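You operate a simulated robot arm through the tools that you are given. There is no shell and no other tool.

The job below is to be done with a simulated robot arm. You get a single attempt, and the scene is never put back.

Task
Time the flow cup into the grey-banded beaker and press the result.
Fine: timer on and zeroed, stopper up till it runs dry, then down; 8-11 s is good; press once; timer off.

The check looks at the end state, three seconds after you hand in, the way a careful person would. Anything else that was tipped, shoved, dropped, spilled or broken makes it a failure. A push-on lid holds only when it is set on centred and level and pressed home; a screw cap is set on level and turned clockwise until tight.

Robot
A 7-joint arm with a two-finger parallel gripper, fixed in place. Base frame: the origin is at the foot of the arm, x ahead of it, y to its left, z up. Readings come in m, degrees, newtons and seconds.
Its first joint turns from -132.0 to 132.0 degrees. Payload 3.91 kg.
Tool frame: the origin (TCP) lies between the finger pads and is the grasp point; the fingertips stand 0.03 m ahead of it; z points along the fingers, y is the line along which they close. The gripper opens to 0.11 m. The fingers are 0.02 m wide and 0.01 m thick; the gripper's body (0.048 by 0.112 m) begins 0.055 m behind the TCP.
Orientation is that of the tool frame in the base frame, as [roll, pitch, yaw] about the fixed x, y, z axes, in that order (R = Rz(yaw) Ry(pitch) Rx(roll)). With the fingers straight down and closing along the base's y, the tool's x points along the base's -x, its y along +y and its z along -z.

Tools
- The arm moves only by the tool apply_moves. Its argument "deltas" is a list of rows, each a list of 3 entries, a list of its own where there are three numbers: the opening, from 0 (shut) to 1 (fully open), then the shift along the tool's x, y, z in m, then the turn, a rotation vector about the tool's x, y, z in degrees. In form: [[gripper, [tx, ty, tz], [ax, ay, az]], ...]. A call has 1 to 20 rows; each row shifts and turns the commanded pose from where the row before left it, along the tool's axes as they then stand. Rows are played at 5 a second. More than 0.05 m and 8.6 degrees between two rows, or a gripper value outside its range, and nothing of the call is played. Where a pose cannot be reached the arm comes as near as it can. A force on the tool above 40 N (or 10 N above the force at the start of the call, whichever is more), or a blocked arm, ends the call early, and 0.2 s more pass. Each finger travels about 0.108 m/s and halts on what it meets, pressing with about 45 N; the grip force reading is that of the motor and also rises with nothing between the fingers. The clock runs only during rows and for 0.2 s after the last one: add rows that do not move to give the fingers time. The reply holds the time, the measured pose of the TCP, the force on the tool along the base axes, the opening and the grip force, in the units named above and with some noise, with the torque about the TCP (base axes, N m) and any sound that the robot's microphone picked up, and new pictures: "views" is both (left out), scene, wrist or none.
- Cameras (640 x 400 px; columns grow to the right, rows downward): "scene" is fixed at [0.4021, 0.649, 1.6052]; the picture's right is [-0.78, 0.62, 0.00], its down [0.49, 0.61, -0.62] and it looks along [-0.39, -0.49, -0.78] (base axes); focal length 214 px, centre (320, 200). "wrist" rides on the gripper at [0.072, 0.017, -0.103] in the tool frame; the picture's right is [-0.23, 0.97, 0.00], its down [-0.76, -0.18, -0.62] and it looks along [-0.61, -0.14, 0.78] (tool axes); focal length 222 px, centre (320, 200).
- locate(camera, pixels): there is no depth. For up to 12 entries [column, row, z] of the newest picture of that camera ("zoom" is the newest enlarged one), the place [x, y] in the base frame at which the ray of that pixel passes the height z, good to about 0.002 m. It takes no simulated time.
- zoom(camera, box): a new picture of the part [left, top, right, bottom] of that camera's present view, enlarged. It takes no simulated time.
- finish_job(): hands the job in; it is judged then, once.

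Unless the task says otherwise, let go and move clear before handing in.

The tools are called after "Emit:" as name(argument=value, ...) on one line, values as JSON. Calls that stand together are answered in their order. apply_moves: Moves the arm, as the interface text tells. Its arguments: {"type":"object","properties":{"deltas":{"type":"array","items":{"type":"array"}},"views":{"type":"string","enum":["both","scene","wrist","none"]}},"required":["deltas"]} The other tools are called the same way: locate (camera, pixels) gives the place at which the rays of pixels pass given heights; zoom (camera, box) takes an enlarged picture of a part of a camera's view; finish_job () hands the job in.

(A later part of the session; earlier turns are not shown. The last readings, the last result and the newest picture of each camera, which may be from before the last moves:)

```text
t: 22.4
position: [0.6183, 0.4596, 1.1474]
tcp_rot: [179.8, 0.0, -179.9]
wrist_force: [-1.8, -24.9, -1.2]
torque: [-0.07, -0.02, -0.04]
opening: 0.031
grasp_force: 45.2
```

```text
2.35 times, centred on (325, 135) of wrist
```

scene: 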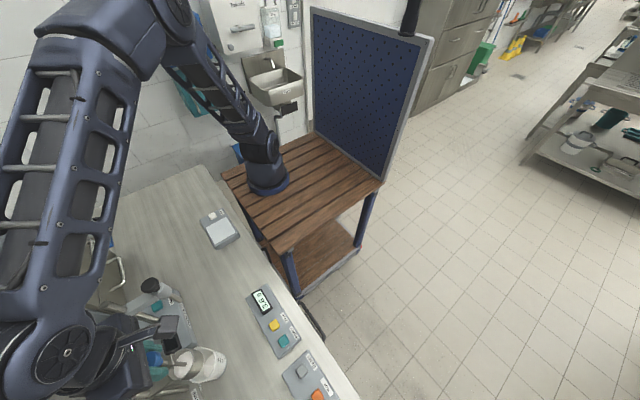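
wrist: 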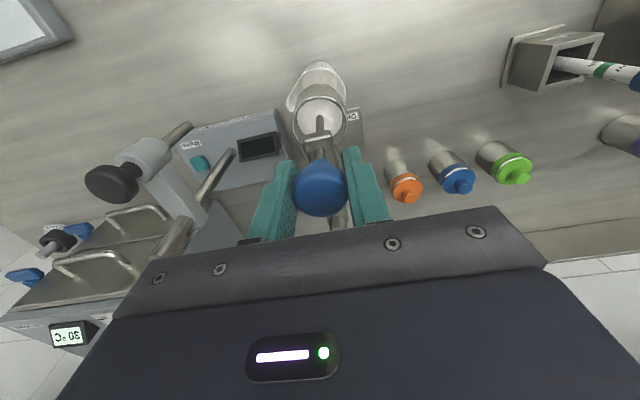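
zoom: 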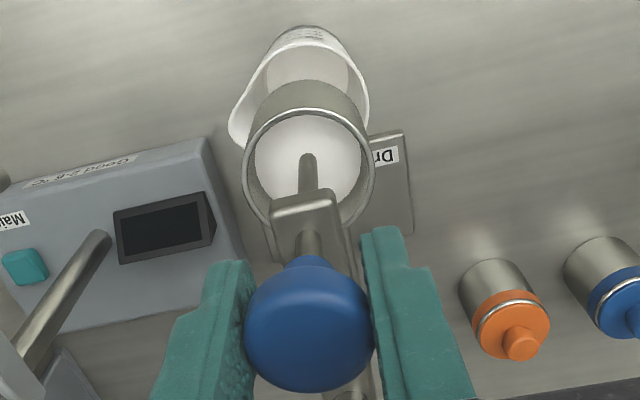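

Timer reads 3.6 s with the stream still running. I'll ease the side load by 1 mm and hold about 2.4 s more.

Emit:
apply_moves(deltas=[[0.1, [0, -0.001, 0], [0, 0, 0]], [0.1, [0, 0, 0], [0, 0, 0]], [0.1, [0, 0, 0], [0, 0, 0]], [0.1, [0, 0, 0], [0, 0, 0]], [0.1, [0, 0, 0], [0, 0, 0]], [0.1, [0, 0, 0], [0, 0, 0]], [0.1, [0, 0, 0], [0, 0, 0]], [0.1, [0, 0, 0], [0, 0, 0]], [0.1, [0, 0, 0], [0, 0, 0]], [0.1, [0, 0, 0], [0, 0, 0]], [0.1, [0, 0, 0], [0, 0, 0]]], views="none")

Emit:
zoom(camera="scene", box=[150, 280, 310, 400])

Emit:
zoom(camera="wrist", box=[260, 50, 390, 220])

```text
t: 24.8
position: [0.6182, 0.4603, 1.1476]
tcp_rot: [179.8, 0.1, -179.9]
wrist_force: [-8.4, -3.3, -0.2]
torque: [0.02, -0.01, 0.0]
opening: 0.0306
grasp_force: 45.0
```

```text
3.33 times, centred on (230, 340) of scene
```

zoom: 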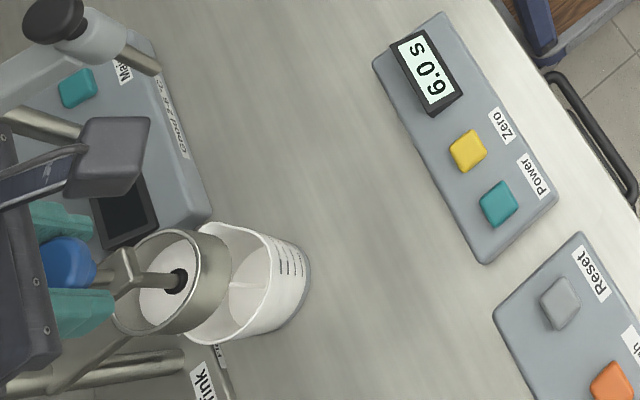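

```text
2.35 times, centred on (325, 135) of wrist
```

zoom: 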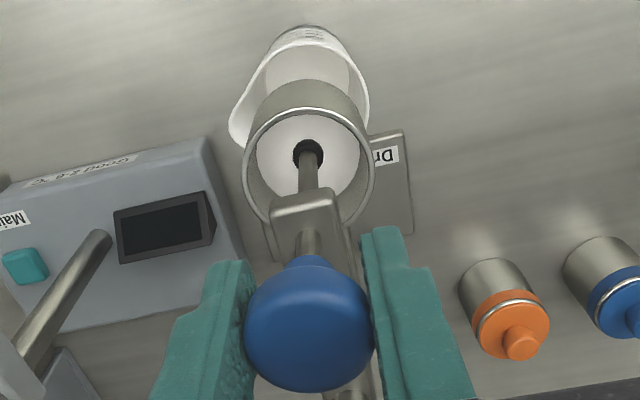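

Timer reads 6.0 s and the dark stopper plug has emerged at zoom (308,152) while the stream still runs. I'll step the clock in short intervals.

Emit:
apply_moves(deltas=[[0.1, [0, 0, 0], [0, 0, 0]], [0.1, [0, 0, 0], [0, 0, 0]], [0.1, [0, 0, 0], [0, 0, 0]]], views="none")

Emit:
zoom(camera="scene", box=[150, 280, 310, 400])

Emit:
zoom(camera="wrist", box=[260, 50, 390, 220])

```text
t: 25.6
position: [0.6181, 0.4606, 1.147]
tcp_rot: [179.8, 0.0, -179.9]
wrist_force: [-9.0, -1.5, -0.8]
torque: [-0.02, 0.05, -0.01]
opening: 0.0307
grasp_force: 44.9
```

```text
3.33 times, centred on (230, 340) of scene
```

zoom: 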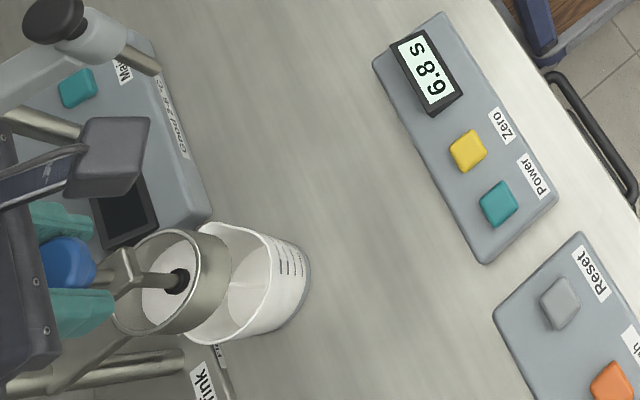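

```text
2.35 times, centred on (325, 135) of wrist
```

zoom: 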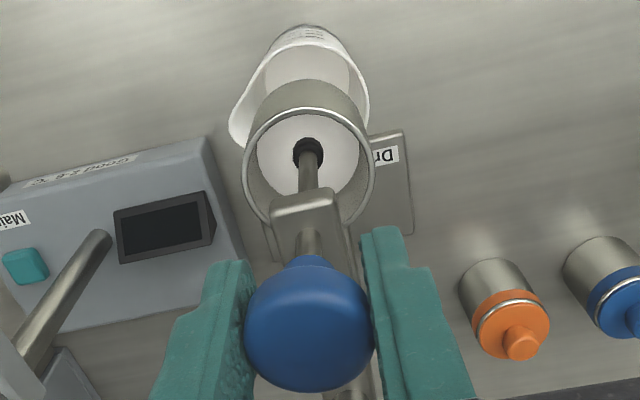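

At 6.8 s the level keeps falling and the stream still shows in the beaker. Continuing in short steps.

Emit:
apply_moves(deltas=[[0.1, [0, 0, 0], [0, 0, 0]], [0.1, [0, 0, 0], [0, 0, 0]]], views="none")

Emit:
zoom(camera="scene", box=[170, 320, 250, 390])

Emit:
zoom(camera="scene", box=[150, 280, 310, 400])

Emit:
zoom(camera="wrist", box=[280, 50, 370, 150])

```text
t: 26.2
position: [0.6187, 0.4609, 1.149]
tcp_rot: [179.8, 0.0, -179.9]
wrist_force: [-9.4, -0.9, -0.5]
torque: [0.01, 0.03, 0.01]
opening: 0.031
grasp_force: 45.2
```

```text
5.71 times, centred on (210, 355) of scene
```

zoom: 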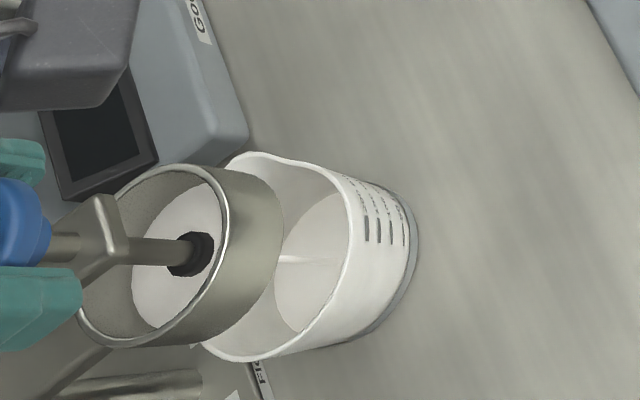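

```text
3.33 times, centred on (230, 340) of scene
```

zoom: 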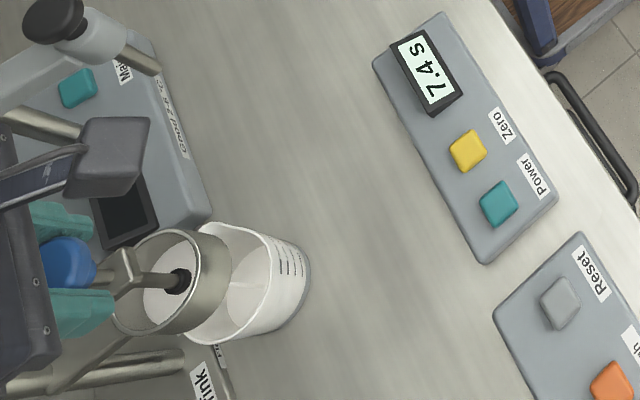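

```text
4.00 times, centred on (325, 100) of wrist
```

zoom: 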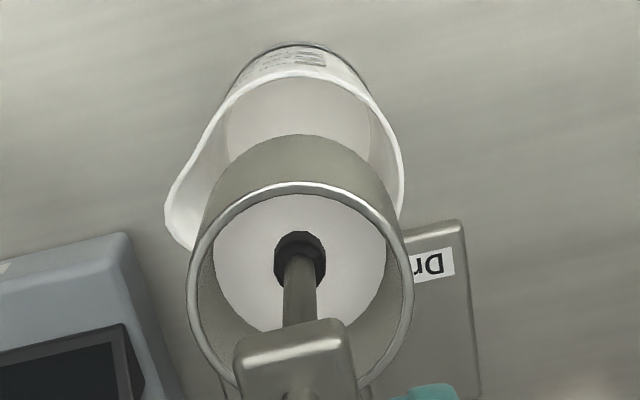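

At 7.4 s the stream is still visible at zoom (300,260). Continuing.

Emit:
apply_moves(deltas=[[0.1, [0, 0, 0], [0, 0, 0]], [0.1, [0, 0, 0], [0, 0, 0]]], views="none")

Emit:
zoom(camera="scene", box=[170, 320, 250, 390])

Emit:
zoom(camera="scene", box=[240, 280, 300, 320])

Emit:
zoom(camera="wrist", box=[280, 50, 370, 150])

```text
t: 26.8
position: [0.6174, 0.4605, 1.1479]
tcp_rot: [179.9, 0.1, -179.9]
wrist_force: [-8.9, -1.2, 0.8]
torque: [0.04, 0.05, 0.0]
opening: 0.0307
grasp_force: 45.1
```

```text
5.71 times, centred on (210, 355) of scene
```

zoom: 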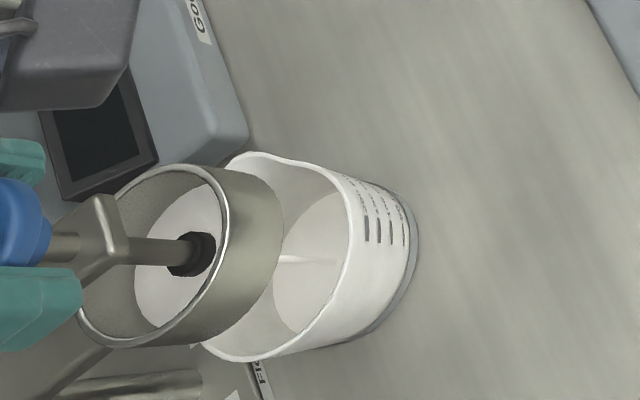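

```text
10.00 times, centred on (270, 300) of scene
```

zoom: 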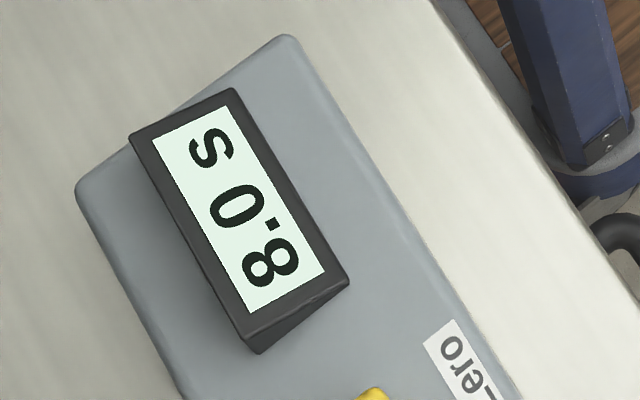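

```text
4.00 times, centred on (325, 100) of wrist
```

zoom: 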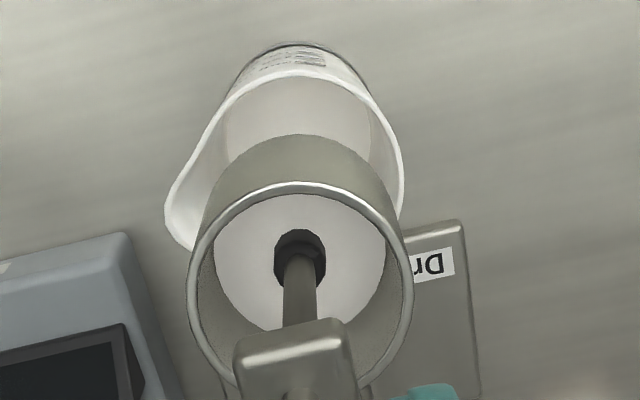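

At 8.0 s the drink still covers the cup floor and the stream continues, so it isn't "Low". Continuing in short steps.

Emit:
apply_moves(deltas=[[0.1, [0, 0, 0], [0, 0, 0]], [0.1, [0, 0, 0], [0, 0, 0]]], views="none")

Emit:
zoom(camera="scene", box=[170, 320, 250, 390])

Emit:
zoom(camera="scene", box=[240, 280, 300, 320])

Emit:
zoom(camera="wrist", box=[280, 50, 370, 150])

```text
t: 27.4
position: [0.6192, 0.4597, 1.1486]
tcp_rot: [179.9, 0.1, -180.0]
wrist_force: [-8.4, 0.6, -0.6]
torque: [0.04, 0.04, 0.04]
opening: 0.031
grasp_force: 45.1
```

```text
5.71 times, centred on (210, 355) of scene
```

zoom: 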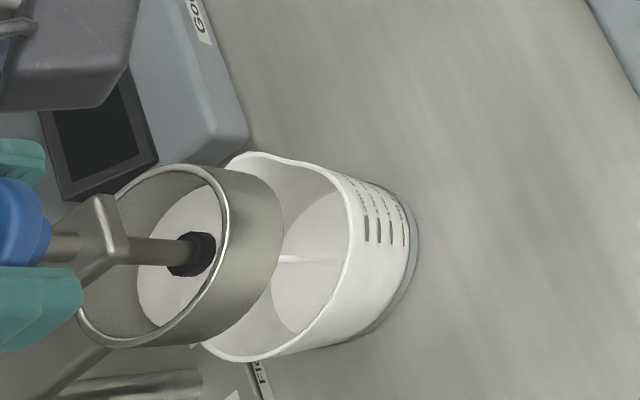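

```text
10.00 times, centred on (270, 300) of scene
```

zoom: 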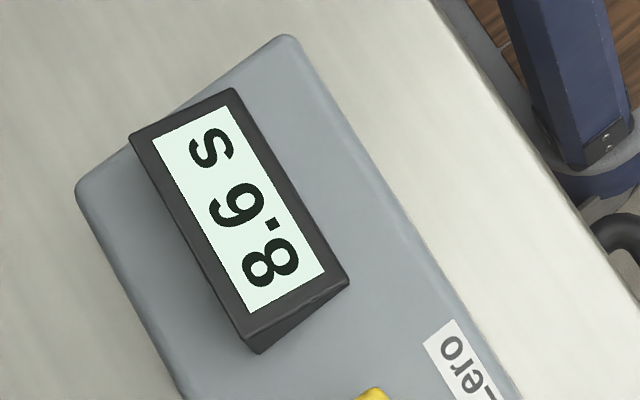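

```text
4.00 times, centred on (325, 100) of wrist
```

zoom: 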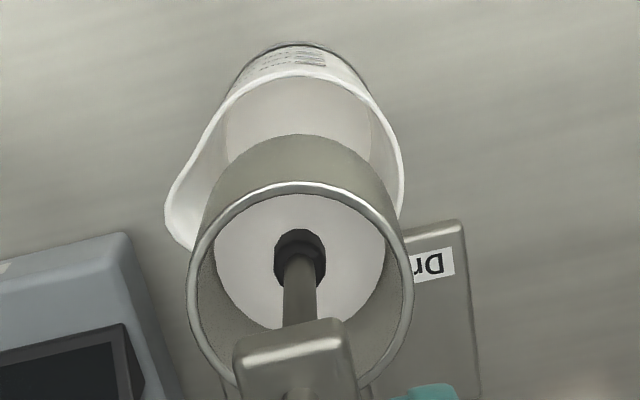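

Timer reads 8.6 s and the stream is still visible. Continuing.

Emit:
apply_moves(deltas=[[0.1, [0, 0, 0], [0, 0, 0]], [0.1, [0, 0, 0], [0, 0, 0]]], views="none")

Emit:
zoom(camera="scene", box=[170, 320, 250, 390])

Emit:
zoom(camera="scene", box=[240, 280, 300, 320])

Emit:
zoom(camera="wrist", box=[280, 50, 370, 150])

```text
t: 28.0
position: [0.6189, 0.4602, 1.148]
tcp_rot: [179.8, 0.0, -179.9]
wrist_force: [-8.9, 0.1, 0.5]
torque: [0.04, 0.02, 0.02]
opening: 0.0309
grasp_force: 44.7
```

```text
5.71 times, centred on (210, 355) of scene
```

zoom: 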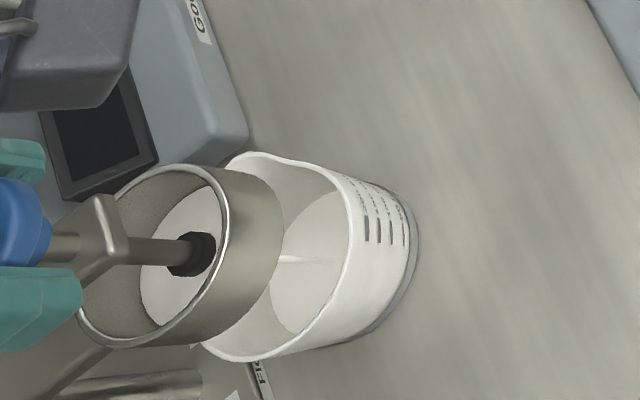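

```text
10.00 times, centred on (270, 300) of scene
```

zoom: 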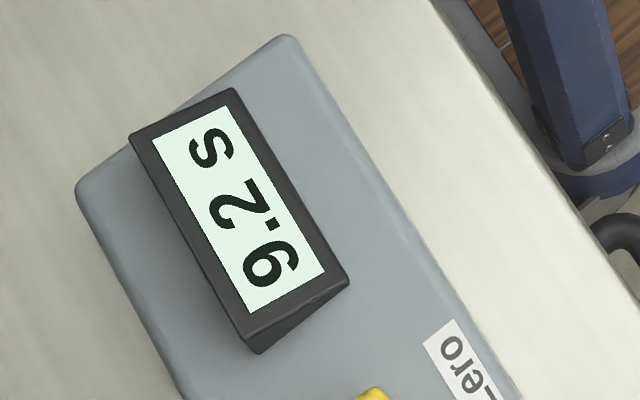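

```text
4.00 times, centred on (325, 100) of wrist
```

zoom: 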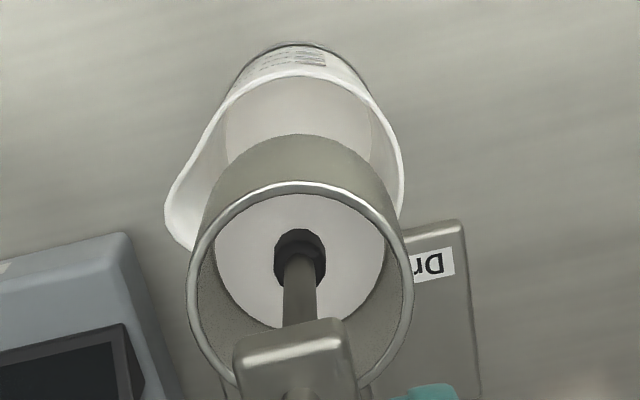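

9.2 s and still running with drink left in the cup. Continuing.

Emit:
apply_moves(deltas=[[0.1, [0, 0, 0], [0, 0, 0]], [0.1, [0, 0, 0], [0, 0, 0]]], views="none")

Emit:
zoom(camera="scene", box=[170, 320, 250, 390])

Emit:
zoom(camera="scene", box=[240, 280, 300, 320])

Emit:
zoom(camera="wrist", box=[280, 50, 370, 150])

```text
t: 28.6
position: [0.6189, 0.4606, 1.1483]
tcp_rot: [180.0, 0.0, -180.0]
wrist_force: [-8.1, 0.4, -0.3]
torque: [0.02, 0.06, 0.0]
opening: 0.0309
grasp_force: 44.9
```

```text
5.71 times, centred on (210, 355) of scene
```

zoom: 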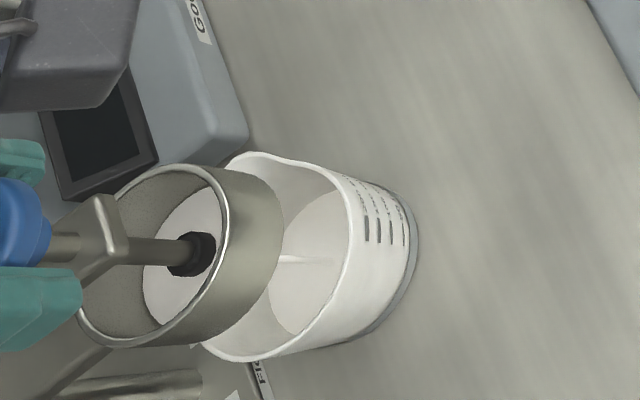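

```text
10.00 times, centred on (270, 300) of scene
```

zoom: 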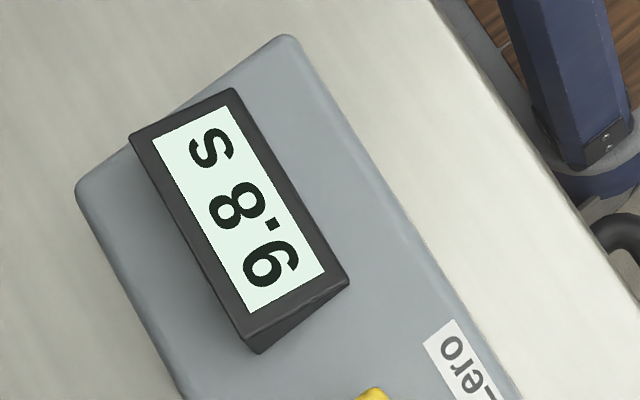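

```text
4.00 times, centred on (325, 100) of wrist
```

zoom: 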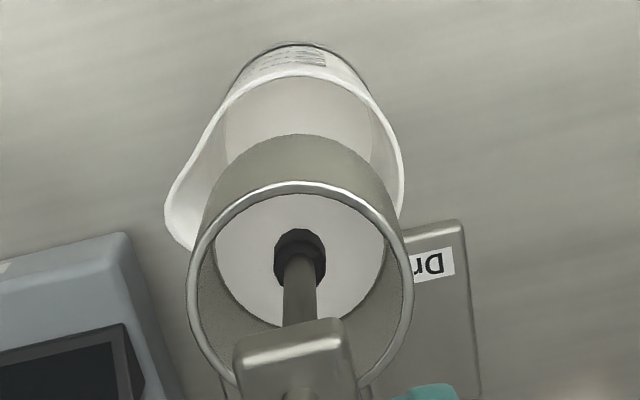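

9.8 s and still flowing. Continuing with short steps near the 11 s limit.

Emit:
apply_moves(deltas=[[0.1, [0, 0, 0], [0, 0, 0]], [0.1, [0, 0, 0], [0, 0, 0]]], views="none")

Emit:
zoom(camera="scene", box=[170, 320, 250, 390])

Emit:
zoom(camera="scene", box=[240, 280, 300, 320])

Emit:
zoom(camera="wrist", box=[280, 50, 370, 150])

```text
t: 29.2
position: [0.6179, 0.4609, 1.1479]
tcp_rot: [179.9, 0.1, -179.9]
wrist_force: [-7.4, 0.5, -0.7]
torque: [0.03, 0.04, -0.01]
opening: 0.0307
grasp_force: 45.6
```

```text
5.71 times, centred on (210, 355) of scene
```

zoom: 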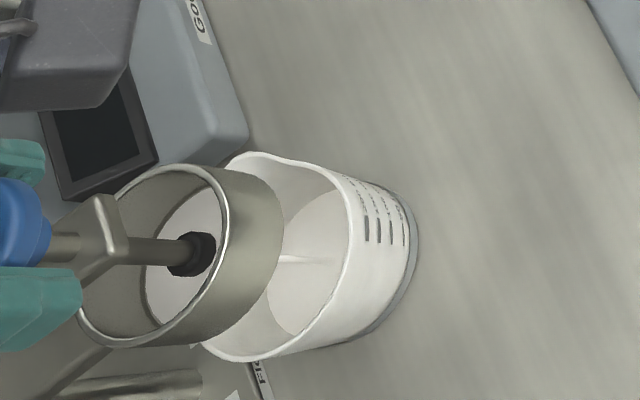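

```text
10.00 times, centred on (270, 300) of scene
```

zoom: 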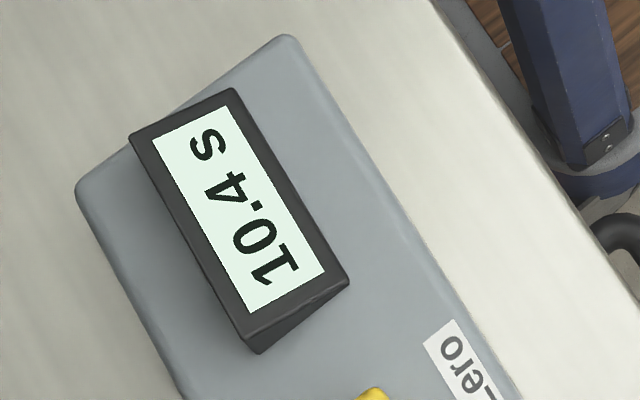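

```text
4.00 times, centred on (325, 100) of wrist
```

zoom: 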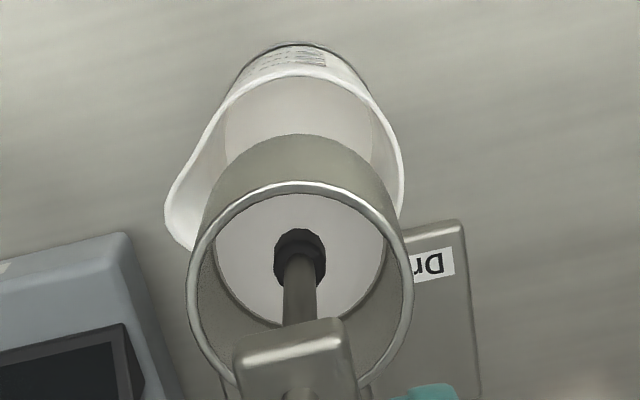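

10.4 s with the stream still visible. One row at a time now.

Emit:
apply_moves(deltas=[[0.1, [0, 0, 0], [0, 0, 0]]], views="none")

Emit:
zoom(camera="scene", box=[170, 320, 250, 390])

Emit:
zoom(camera="scene", box=[240, 280, 300, 320])

Emit:
zoom(camera="wrist", box=[280, 50, 370, 150])

```text
t: 29.6
position: [0.6187, 0.4595, 1.1477]
tcp_rot: [179.9, 0.1, -179.9]
wrist_force: [-5.6, 0.1, -0.7]
torque: [0.0, 0.05, -0.01]
opening: 0.0308
grasp_force: 45.0
```

```text
5.71 times, centred on (210, 355) of scene
```

zoom: 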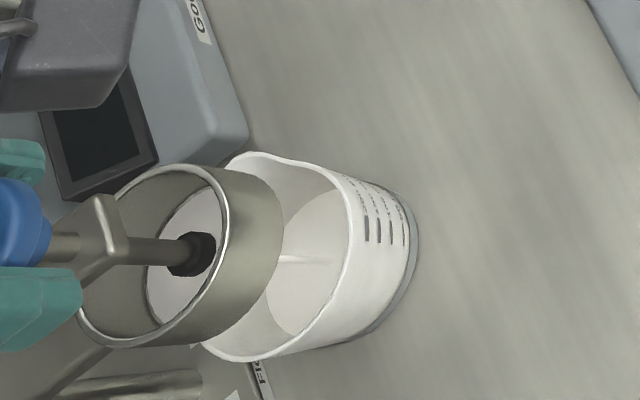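

```text
10.00 times, centred on (270, 300) of scene
```

zoom: 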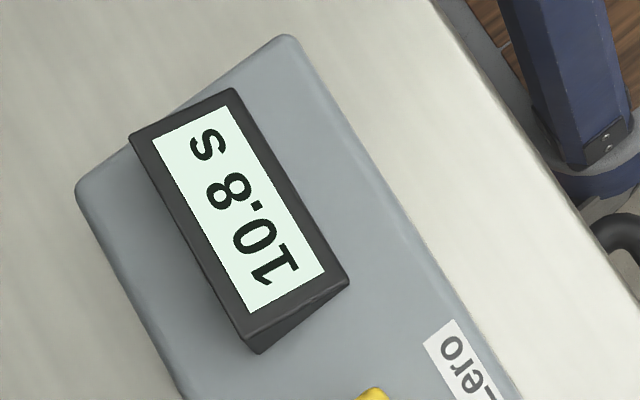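

```text
4.00 times, centred on (325, 100) of wrist
```

zoom: 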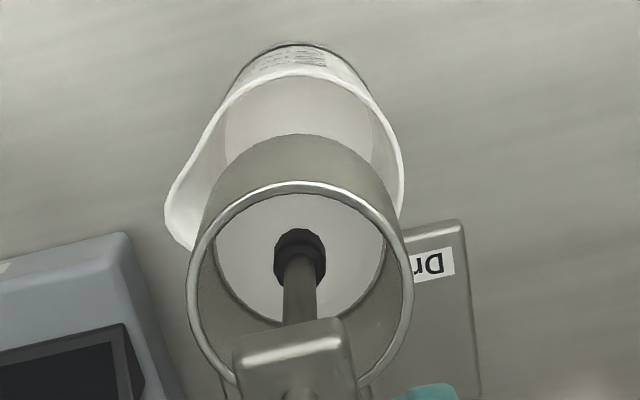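

Timer reads 10.8 s and the stream hasn't stopped. Continuing one row at a time.

Emit:
apply_moves(deltas=[[0.1, [0, 0, 0], [0, 0, 0]]], views="none")

Emit:
zoom(camera="scene", box=[170, 320, 250, 390])

Emit:
zoom(camera="scene", box=[240, 280, 300, 320])

Emit:
zoom(camera="wrist", box=[280, 50, 370, 150])

```text
t: 30.0
position: [0.6193, 0.4601, 1.1467]
tcp_rot: [179.9, 0.1, -180.0]
wrist_force: [-6.2, 0.3, -0.1]
torque: [0.01, -0.02, 0.0]
opening: 0.0307
grasp_force: 45.4
```

```text
5.71 times, centred on (210, 355) of scene
```

zoom: 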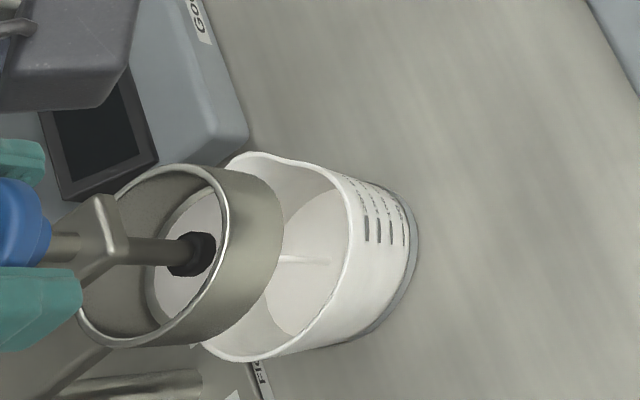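

```text
10.00 times, centred on (270, 300) of scene
```

zoom: 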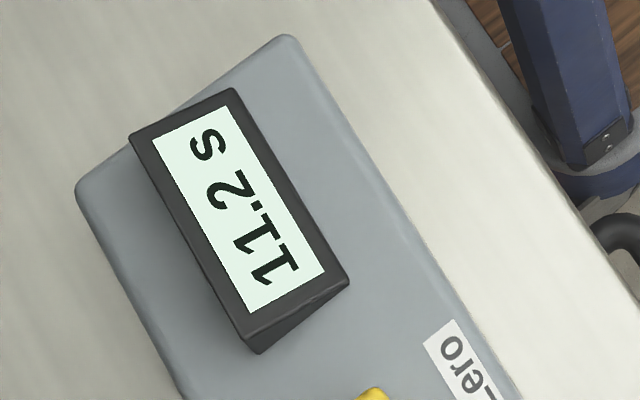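

```text
4.00 times, centred on (325, 100) of wrist
```

zoom: 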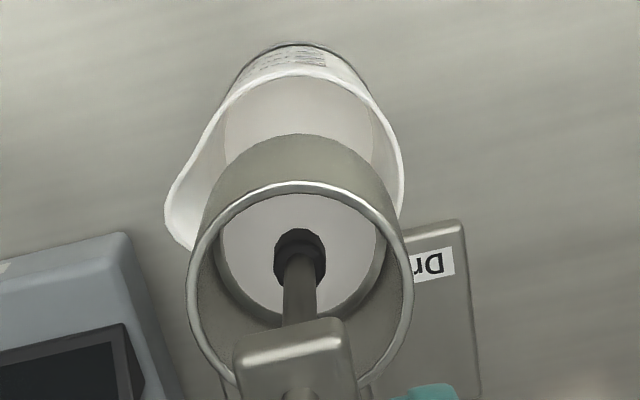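

It's at 11.2 s and still running, so the reading is heading past 11 s. I'll keep holding until it runs dry.

Emit:
apply_moves(deltas=[[0.1, [0, 0, 0], [0, 0, 0]], [0.1, [0, 0, 0], [0, 0, 0]], [0.1, [0, 0, 0], [0, 0, 0]]], views="none")

Emit:
zoom(camera="scene", box=[170, 320, 250, 390])

Emit:
zoom(camera="scene", box=[240, 280, 300, 320])

Emit:
zoom(camera="wrist", box=[280, 50, 370, 150])

```text
t: 30.8
position: [0.6188, 0.4601, 1.1474]
tcp_rot: [179.9, 0.2, -179.9]
wrist_force: [-5.2, 1.2, -0.3]
torque: [0.04, 0.02, 0.0]
opening: 0.0308
grasp_force: 45.6
```

```text
5.71 times, centred on (210, 355) of scene
```

zoom: 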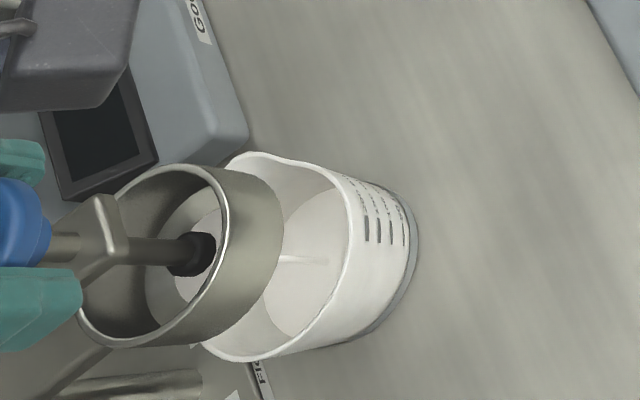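

```text
10.00 times, centred on (270, 300) of scene
```

zoom: 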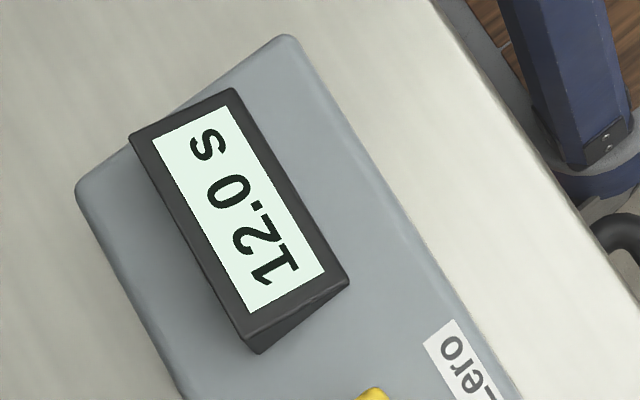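

```text
4.00 times, centred on (325, 100) of wrist
```

zoom: 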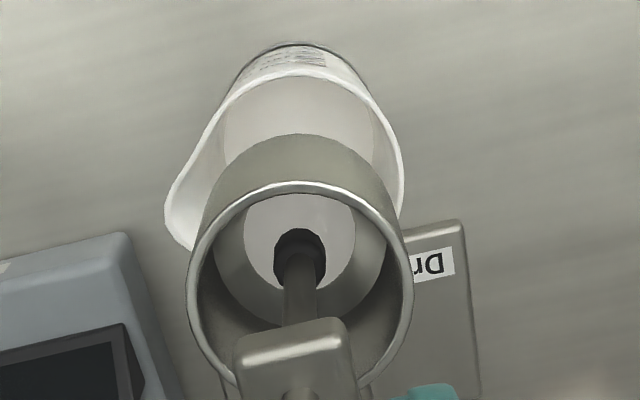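

At 12.0 s the liquid disc is shrinking in the cone of the cup (zoom 300,240); nearly dry. Continuing in short steps.

Emit:
apply_moves(deltas=[[0.1, [0, 0, 0], [0, 0, 0]], [0.1, [0, 0, 0], [0, 0, 0]]], views="none")

Emit:
zoom(camera="scene", box=[170, 320, 250, 390])

Emit:
zoom(camera="scene", box=[240, 280, 300, 320])

Emit:
zoom(camera="wrist", box=[280, 50, 370, 150])

```text
t: 31.4
position: [0.6177, 0.4606, 1.1483]
tcp_rot: [179.9, 0.1, -179.9]
wrist_force: [-5.3, 0.9, 0.0]
torque: [0.03, 0.01, 0.01]
opening: 0.0309
grasp_force: 45.0
```

```text
5.71 times, centred on (210, 355) of scene
```

zoom: 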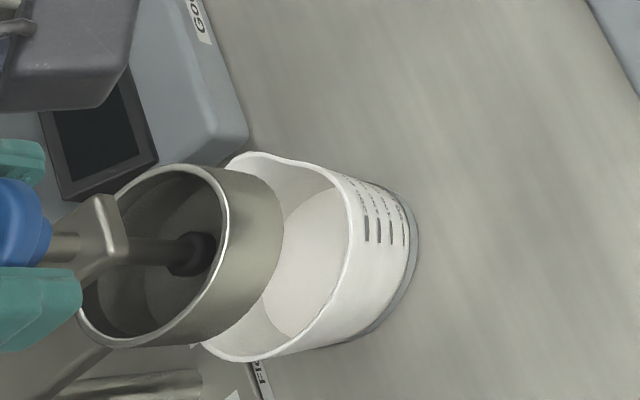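

```text
10.00 times, centred on (270, 300) of scene
```

zoom: 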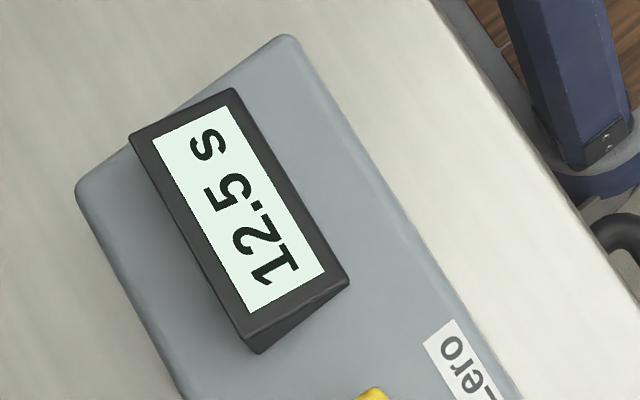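

```text
4.00 times, centred on (325, 100) of wrist
```

zoom: 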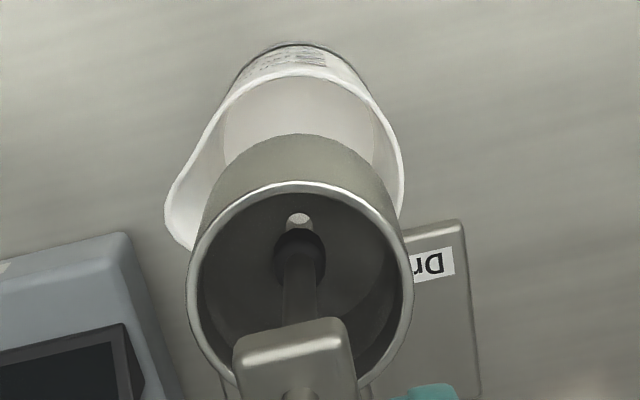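

The cup is empty (outlet hole visible at zoom (298,218)), the stream is gone and the timer shows 12.5 s, meaning above 11 s: High. I'll lower the stopper back the same 24 mm.

Emit:
apply_moves(deltas=[[0.1, [0, 0, 0.008], [0, 0, 0]], [0.1, [0, 0, 0.008], [0, 0, 0]], [0.1, [0, 0, 0.008], [0, 0, 0]], [0.1, [0, 0, 0], [0, 0, 0]], [0.1, [0, 0, 0], [0, 0, 0]]], views="both")

Emit:
zoom(camera="scene", box=[150, 280, 310, 400])

Emit:
zoom(camera="wrist", box=[260, 50, 390, 220])

```text
t: 32.6
position: [0.6185, 0.4592, 1.1247]
tcp_rot: [179.9, 0.1, -179.9]
wrist_force: [-15.6, -1.7, -1.0]
torque: [0.0, 0.01, 0.03]
opening: 0.0308
grasp_force: 45.4
```

scene: 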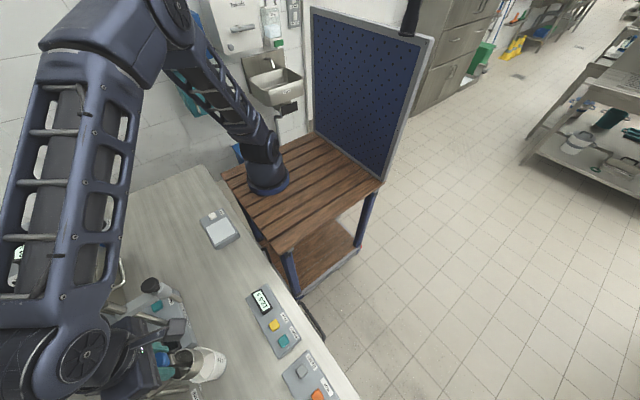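
wrist: 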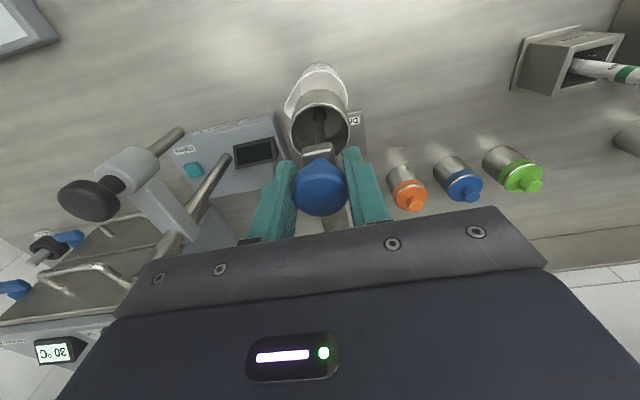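

```text
3.33 times, centred on (230, 340) of scene
```

zoom: 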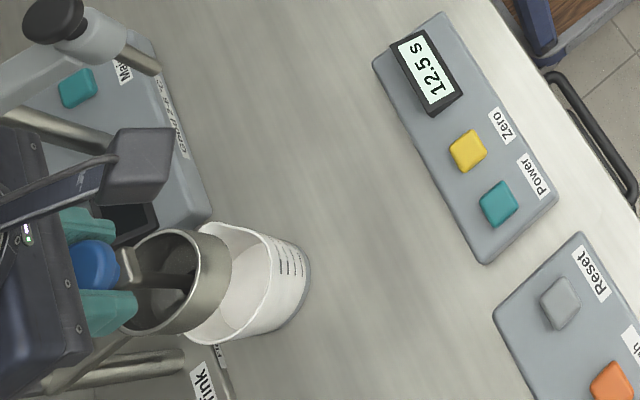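

```text
2.35 times, centred on (325, 135) of wrist
```

zoom: 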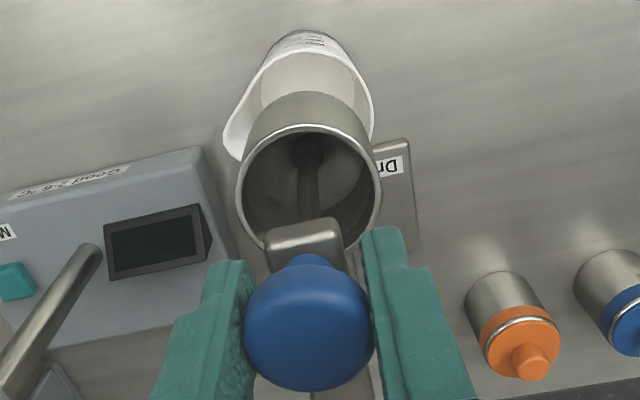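

Timer is frozen at 12.5 s and the plug is back over the outlet. I'll press down 3 mm to be sure it is seated.

Emit:
apply_moves(deltas=[[0.1, [0, 0, 0.002], [0, 0, 0]], [0.1, [0, 0, 0.002], [0, 0, 0]], [0.1, [0, 0, 0], [0, 0, 0]]], views="none")

```text
t: 33.4
position: [0.6182, 0.4606, 1.1234]
tcp_rot: [179.9, 0.2, -179.9]
wrist_force: [-11.8, -13.4, 12.7]
torque: [-0.22, 0.15, -0.02]
opening: 0.0308
grasp_force: 44.4
stopped in row 3: the force on the tool passed its limit at 41 N (the readings are from after the stop); the commanded pose is now the measured one
```

The downward push met a firm seat (41 N), so the stopper is fully down. I'll open the fingers and rise clear.

Emit:
apply_moves(deltas=[[0.65, [0, 0, 0], [0, 0, 0]], [0.65, [0, 0, 0], [0, 0, 0]], [0.65, [0, 0, 0], [0, 0, 0]], [0.65, [0, 0, -0.02], [0, 0, 0]], [0.65, [0, 0, -0.04], [0, 0, 0]], [0.65, [0, 0, -0.04], [0, 0, 0]], [0.65, [0, 0, 0], [0, 0, 0]]], views="both")

Emit:
zoom(camera="scene", box=[150, 280, 310, 400])

Emit:
zoom(camera="wrist", box=[260, 50, 390, 220])

```text
t: 35.0
position: [0.618, 0.4617, 1.2224]
tcp_rot: [179.8, 0.3, -180.0]
wrist_force: [-0.1, -0.2, -0.3]
torque: [0.04, 0.0, 0.02]
opening: 0.0716
grasp_force: 0.0
```

scene: 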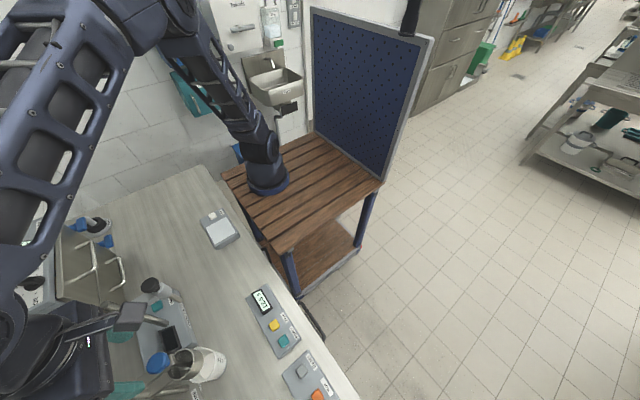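
wrist: 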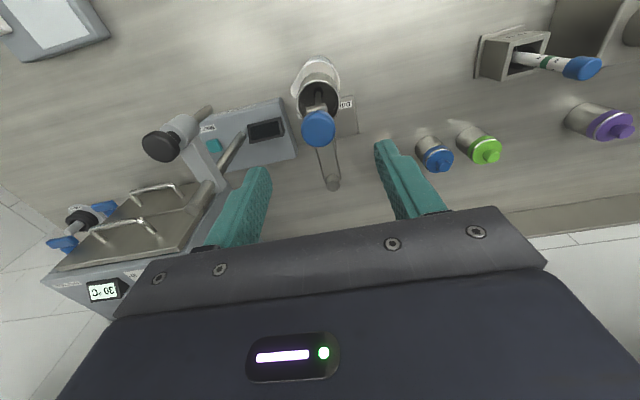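

```text
3.33 times, centred on (230, 340) of scene
```

zoom: 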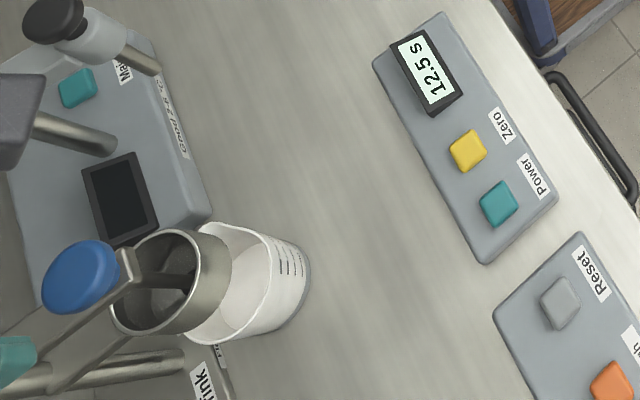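

```text
2.35 times, centred on (325, 135) of wrist
```

zoom: 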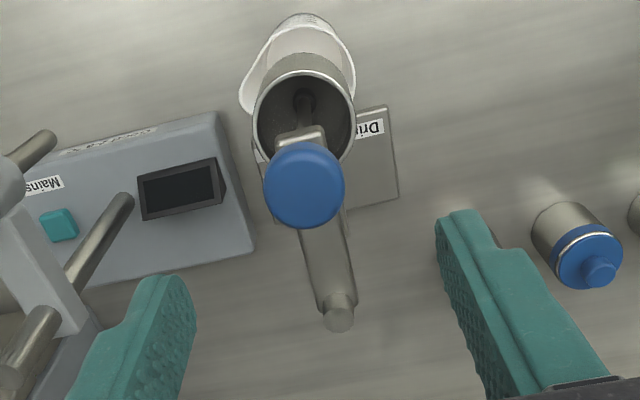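

The stopper is seated with the beaker undisturbed and the timer still showing 12.5 s. That is over 11 s, so I'll press High: moving above the orange button with fingers closed.

Emit:
apply_moves(deltas=[[0.65, [0.0303, 0.0374, 0], [0, 0, 0]], [0.3, [0.0303, 0.0374, 0], [0, 0, 0]], [0, [0.0303, 0.0374, 0], [0, 0, 0]], [0, [0.0303, 0.0374, 0], [0, 0, 0]], [0, [0.0303, 0.0374, 0], [0, 0, 0]], [0, [0.0303, 0.0374, 0], [0, 0, 0]], [0, [0, 0, 0.045], [0, 0, 0]], [0, [0, 0, 0.045], [0, 0, 0]], [0, [0, 0, 0.045], [0, 0, 0]], [0, [0, 0, 0.045], [0, 0, 0]], [0, [0, 0, 0.04], [0, 0, 0]], [0, [0, 0, 0], [0, 0, 0]]], views="both")

```text
t: 37.5
position: [0.4382, 0.6863, 1.007]
tcp_rot: [179.7, 0.1, -179.9]
wrist_force: [0.3, -0.9, 0.2]
torque: [0.01, 0.02, 0.0]
opening: 0.0
grasp_force: 37.5
```

scene: 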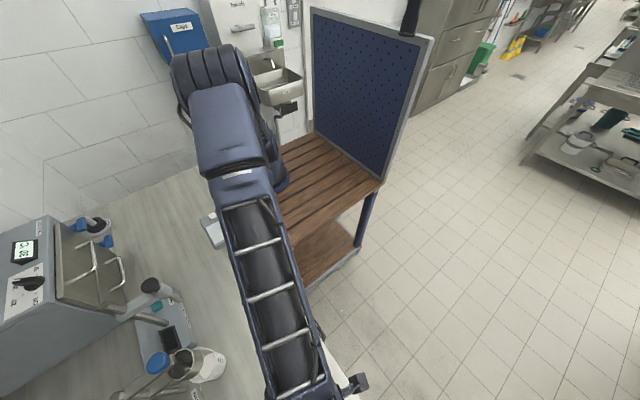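
wrist: 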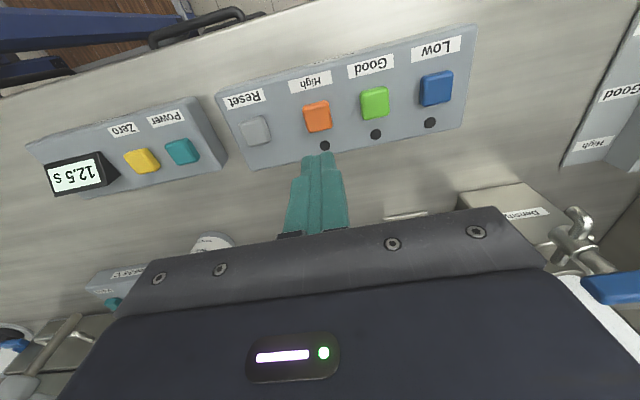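

High (orange) is at wrist (317,117), nearly where Power appeared before its press. I'll locate it exactly.

Emit:
locate(camera="wrist", pixels=[[317, 117, 0.868], [317, 117, 0.888], [182, 151, 0.888], [375, 103, 0.888]])

Emit:
zoom(camera="wrist", box=[200, 20, 490, 190])

```text
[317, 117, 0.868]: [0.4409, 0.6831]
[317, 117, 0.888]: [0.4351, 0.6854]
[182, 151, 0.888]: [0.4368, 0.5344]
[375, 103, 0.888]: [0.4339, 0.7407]
```

```text
2.21 times, centred on (345, 105) of wrist
```

zoom: 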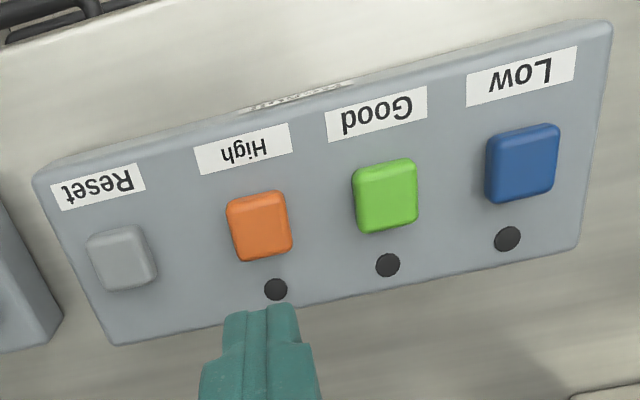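

All three lamps are dark, and High is at about (0.4355, 0.6855). I'll descend to just above it.

Emit:
apply_moves(deltas=[[0, [0.002, 0, 0.035], [0, 0, 0]], [0, [0, 0, 0.03], [0, 0, 0]], [0, [0, 0, 0.008], [0, 0, 0]], [0, [0, 0, 0], [0, 0, 0]]], views="wrist")

```text
t: 38.5
position: [0.4375, 0.6865, 0.9285]
tcp_rot: [179.8, 0.2, -180.0]
wrist_force: [0.4, 0.3, -0.6]
torque: [-0.02, -0.02, 0.03]
opening: 0.0
grasp_force: 37.7
```

wrist: 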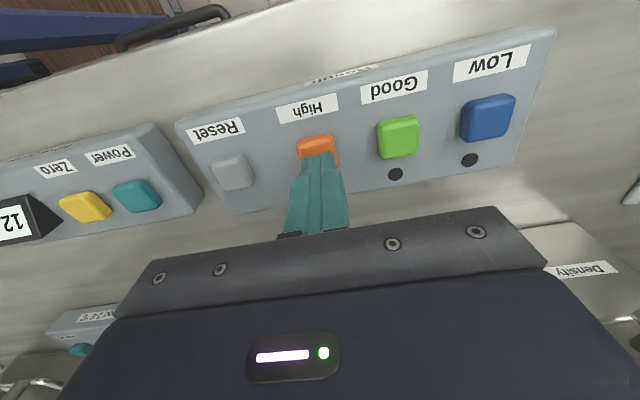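

The tips are over the orange button at wrist (318,150). Pressing down once in small steps.

Emit:
apply_moves(deltas=[[0, [0, 0, 0.005], [0, 0, 0]], [0, [0, 0, 0.003], [0, 0, 0]], [0, [0, 0, 0.003], [0, 0, 0]], [0, [0, 0, 0.002], [0, 0, 0]]], views="wrist")

```text
t: 39.5
position: [0.436, 0.6862, 0.9181]
tcp_rot: [179.6, 0.2, -179.8]
wrist_force: [-5.0, -2.6, 21.5]
torque: [-0.07, 0.17, -0.08]
opening: 0.0
grasp_force: 37.9
heard: click
```

wrist: 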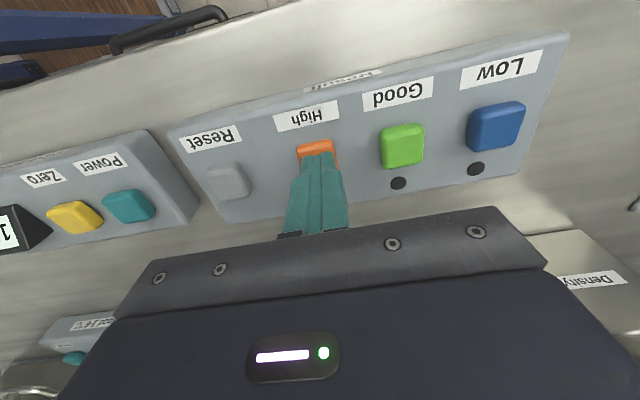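

One click was heard. I'll lift clear and check the High lamp, then swing to Power.

Emit:
apply_moves(deltas=[[0, [0, 0, -0.015], [0, 0, 0]], [0, [0, 0, -0.025], [0, 0, 0]], [0, [0, 0, -0.04], [0, 0, 0]], [0, [0, 0, 0], [0, 0, 0]]], views="wrist")

Emit:
zoom(camera="wrist", box=[200, 20, 490, 190])

```text
t: 40.5
position: [0.4339, 0.6854, 0.9929]
tcp_rot: [179.7, 0.2, -179.9]
wrist_force: [-0.5, 0.8, -0.1]
torque: [0.0, 0.05, -0.01]
opening: 0.0002
grasp_force: 37.9
```

wrist: 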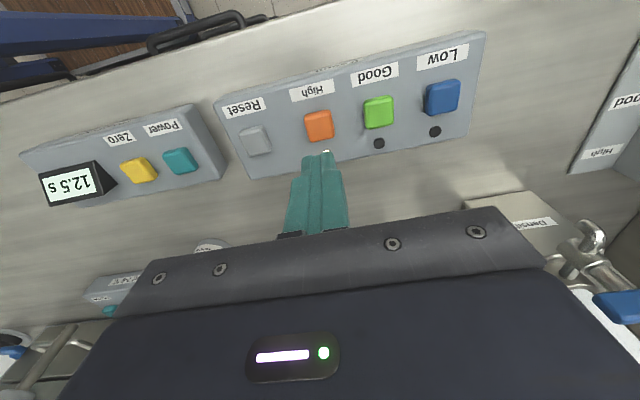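

```text
2.21 times, centred on (345, 105) of wrist
```

zoom: 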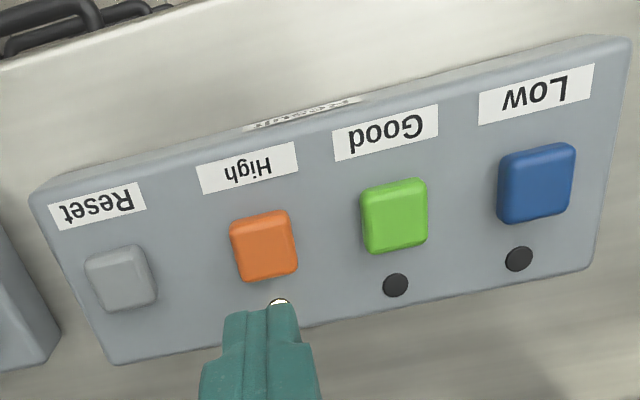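

The High lamp at zoom (280,302) is now lit white, the others dark. Moving over to Power to switch the timer off.

Emit:
apply_moves(deltas=[[0, [-0.002, -0.04, 0], [0, 0, 0]], [0, [-0.002, -0.04, 0], [0, 0, 0]], [0, [0, -0.04, 0], [0, 0, 0]], [0, [0, -0.031, 0], [0, 0, 0]], [0, [0, 0, 0.03], [0, 0, 0]], [0, [0, 0, 0.03], [0, 0, 0]], [0, [0, 0, 0], [0, 0, 0]]], views="wrist")

```text
t: 42.1
position: [0.4429, 0.5342, 0.937]
tcp_rot: [179.7, 0.2, -179.8]
wrist_force: [-0.2, -0.1, 0.7]
torque: [-0.03, 0.02, -0.02]
opening: 0.0
grasp_force: 38.0
```

wrist: 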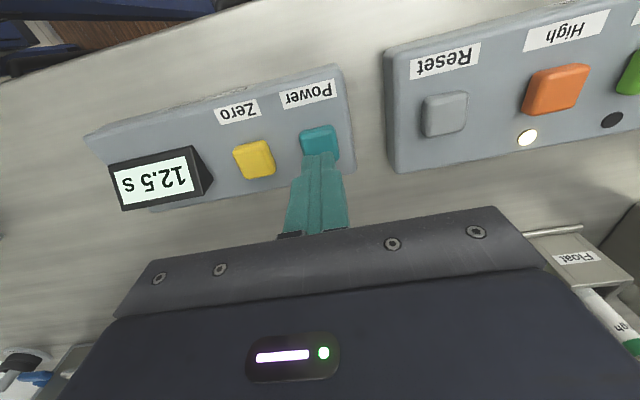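

The High lamp at wrist (527,137) is lit and the timer still shows 12.5 s. Now I'll press Power once.

Emit:
apply_moves(deltas=[[0, [0.002, 0, 0.01], [0, 0, 0]], [0, [0, 0, 0.004], [0, 0, 0]], [0, [0, 0, 0.003], [0, 0, 0]], [0, [0, 0, 0.002], [0, 0, 0]]], views="wrist")

```text
t: 43.1
position: [0.4379, 0.5349, 0.9183]
tcp_rot: [179.6, 0.3, -179.9]
wrist_force: [-0.3, -10.2, 22.4]
torque: [-0.26, 0.03, 0.0]
opening: 0.0
grasp_force: 37.8
heard: click
```

wrist: 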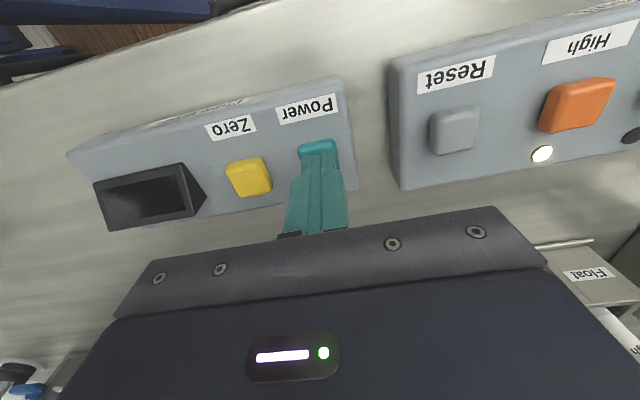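

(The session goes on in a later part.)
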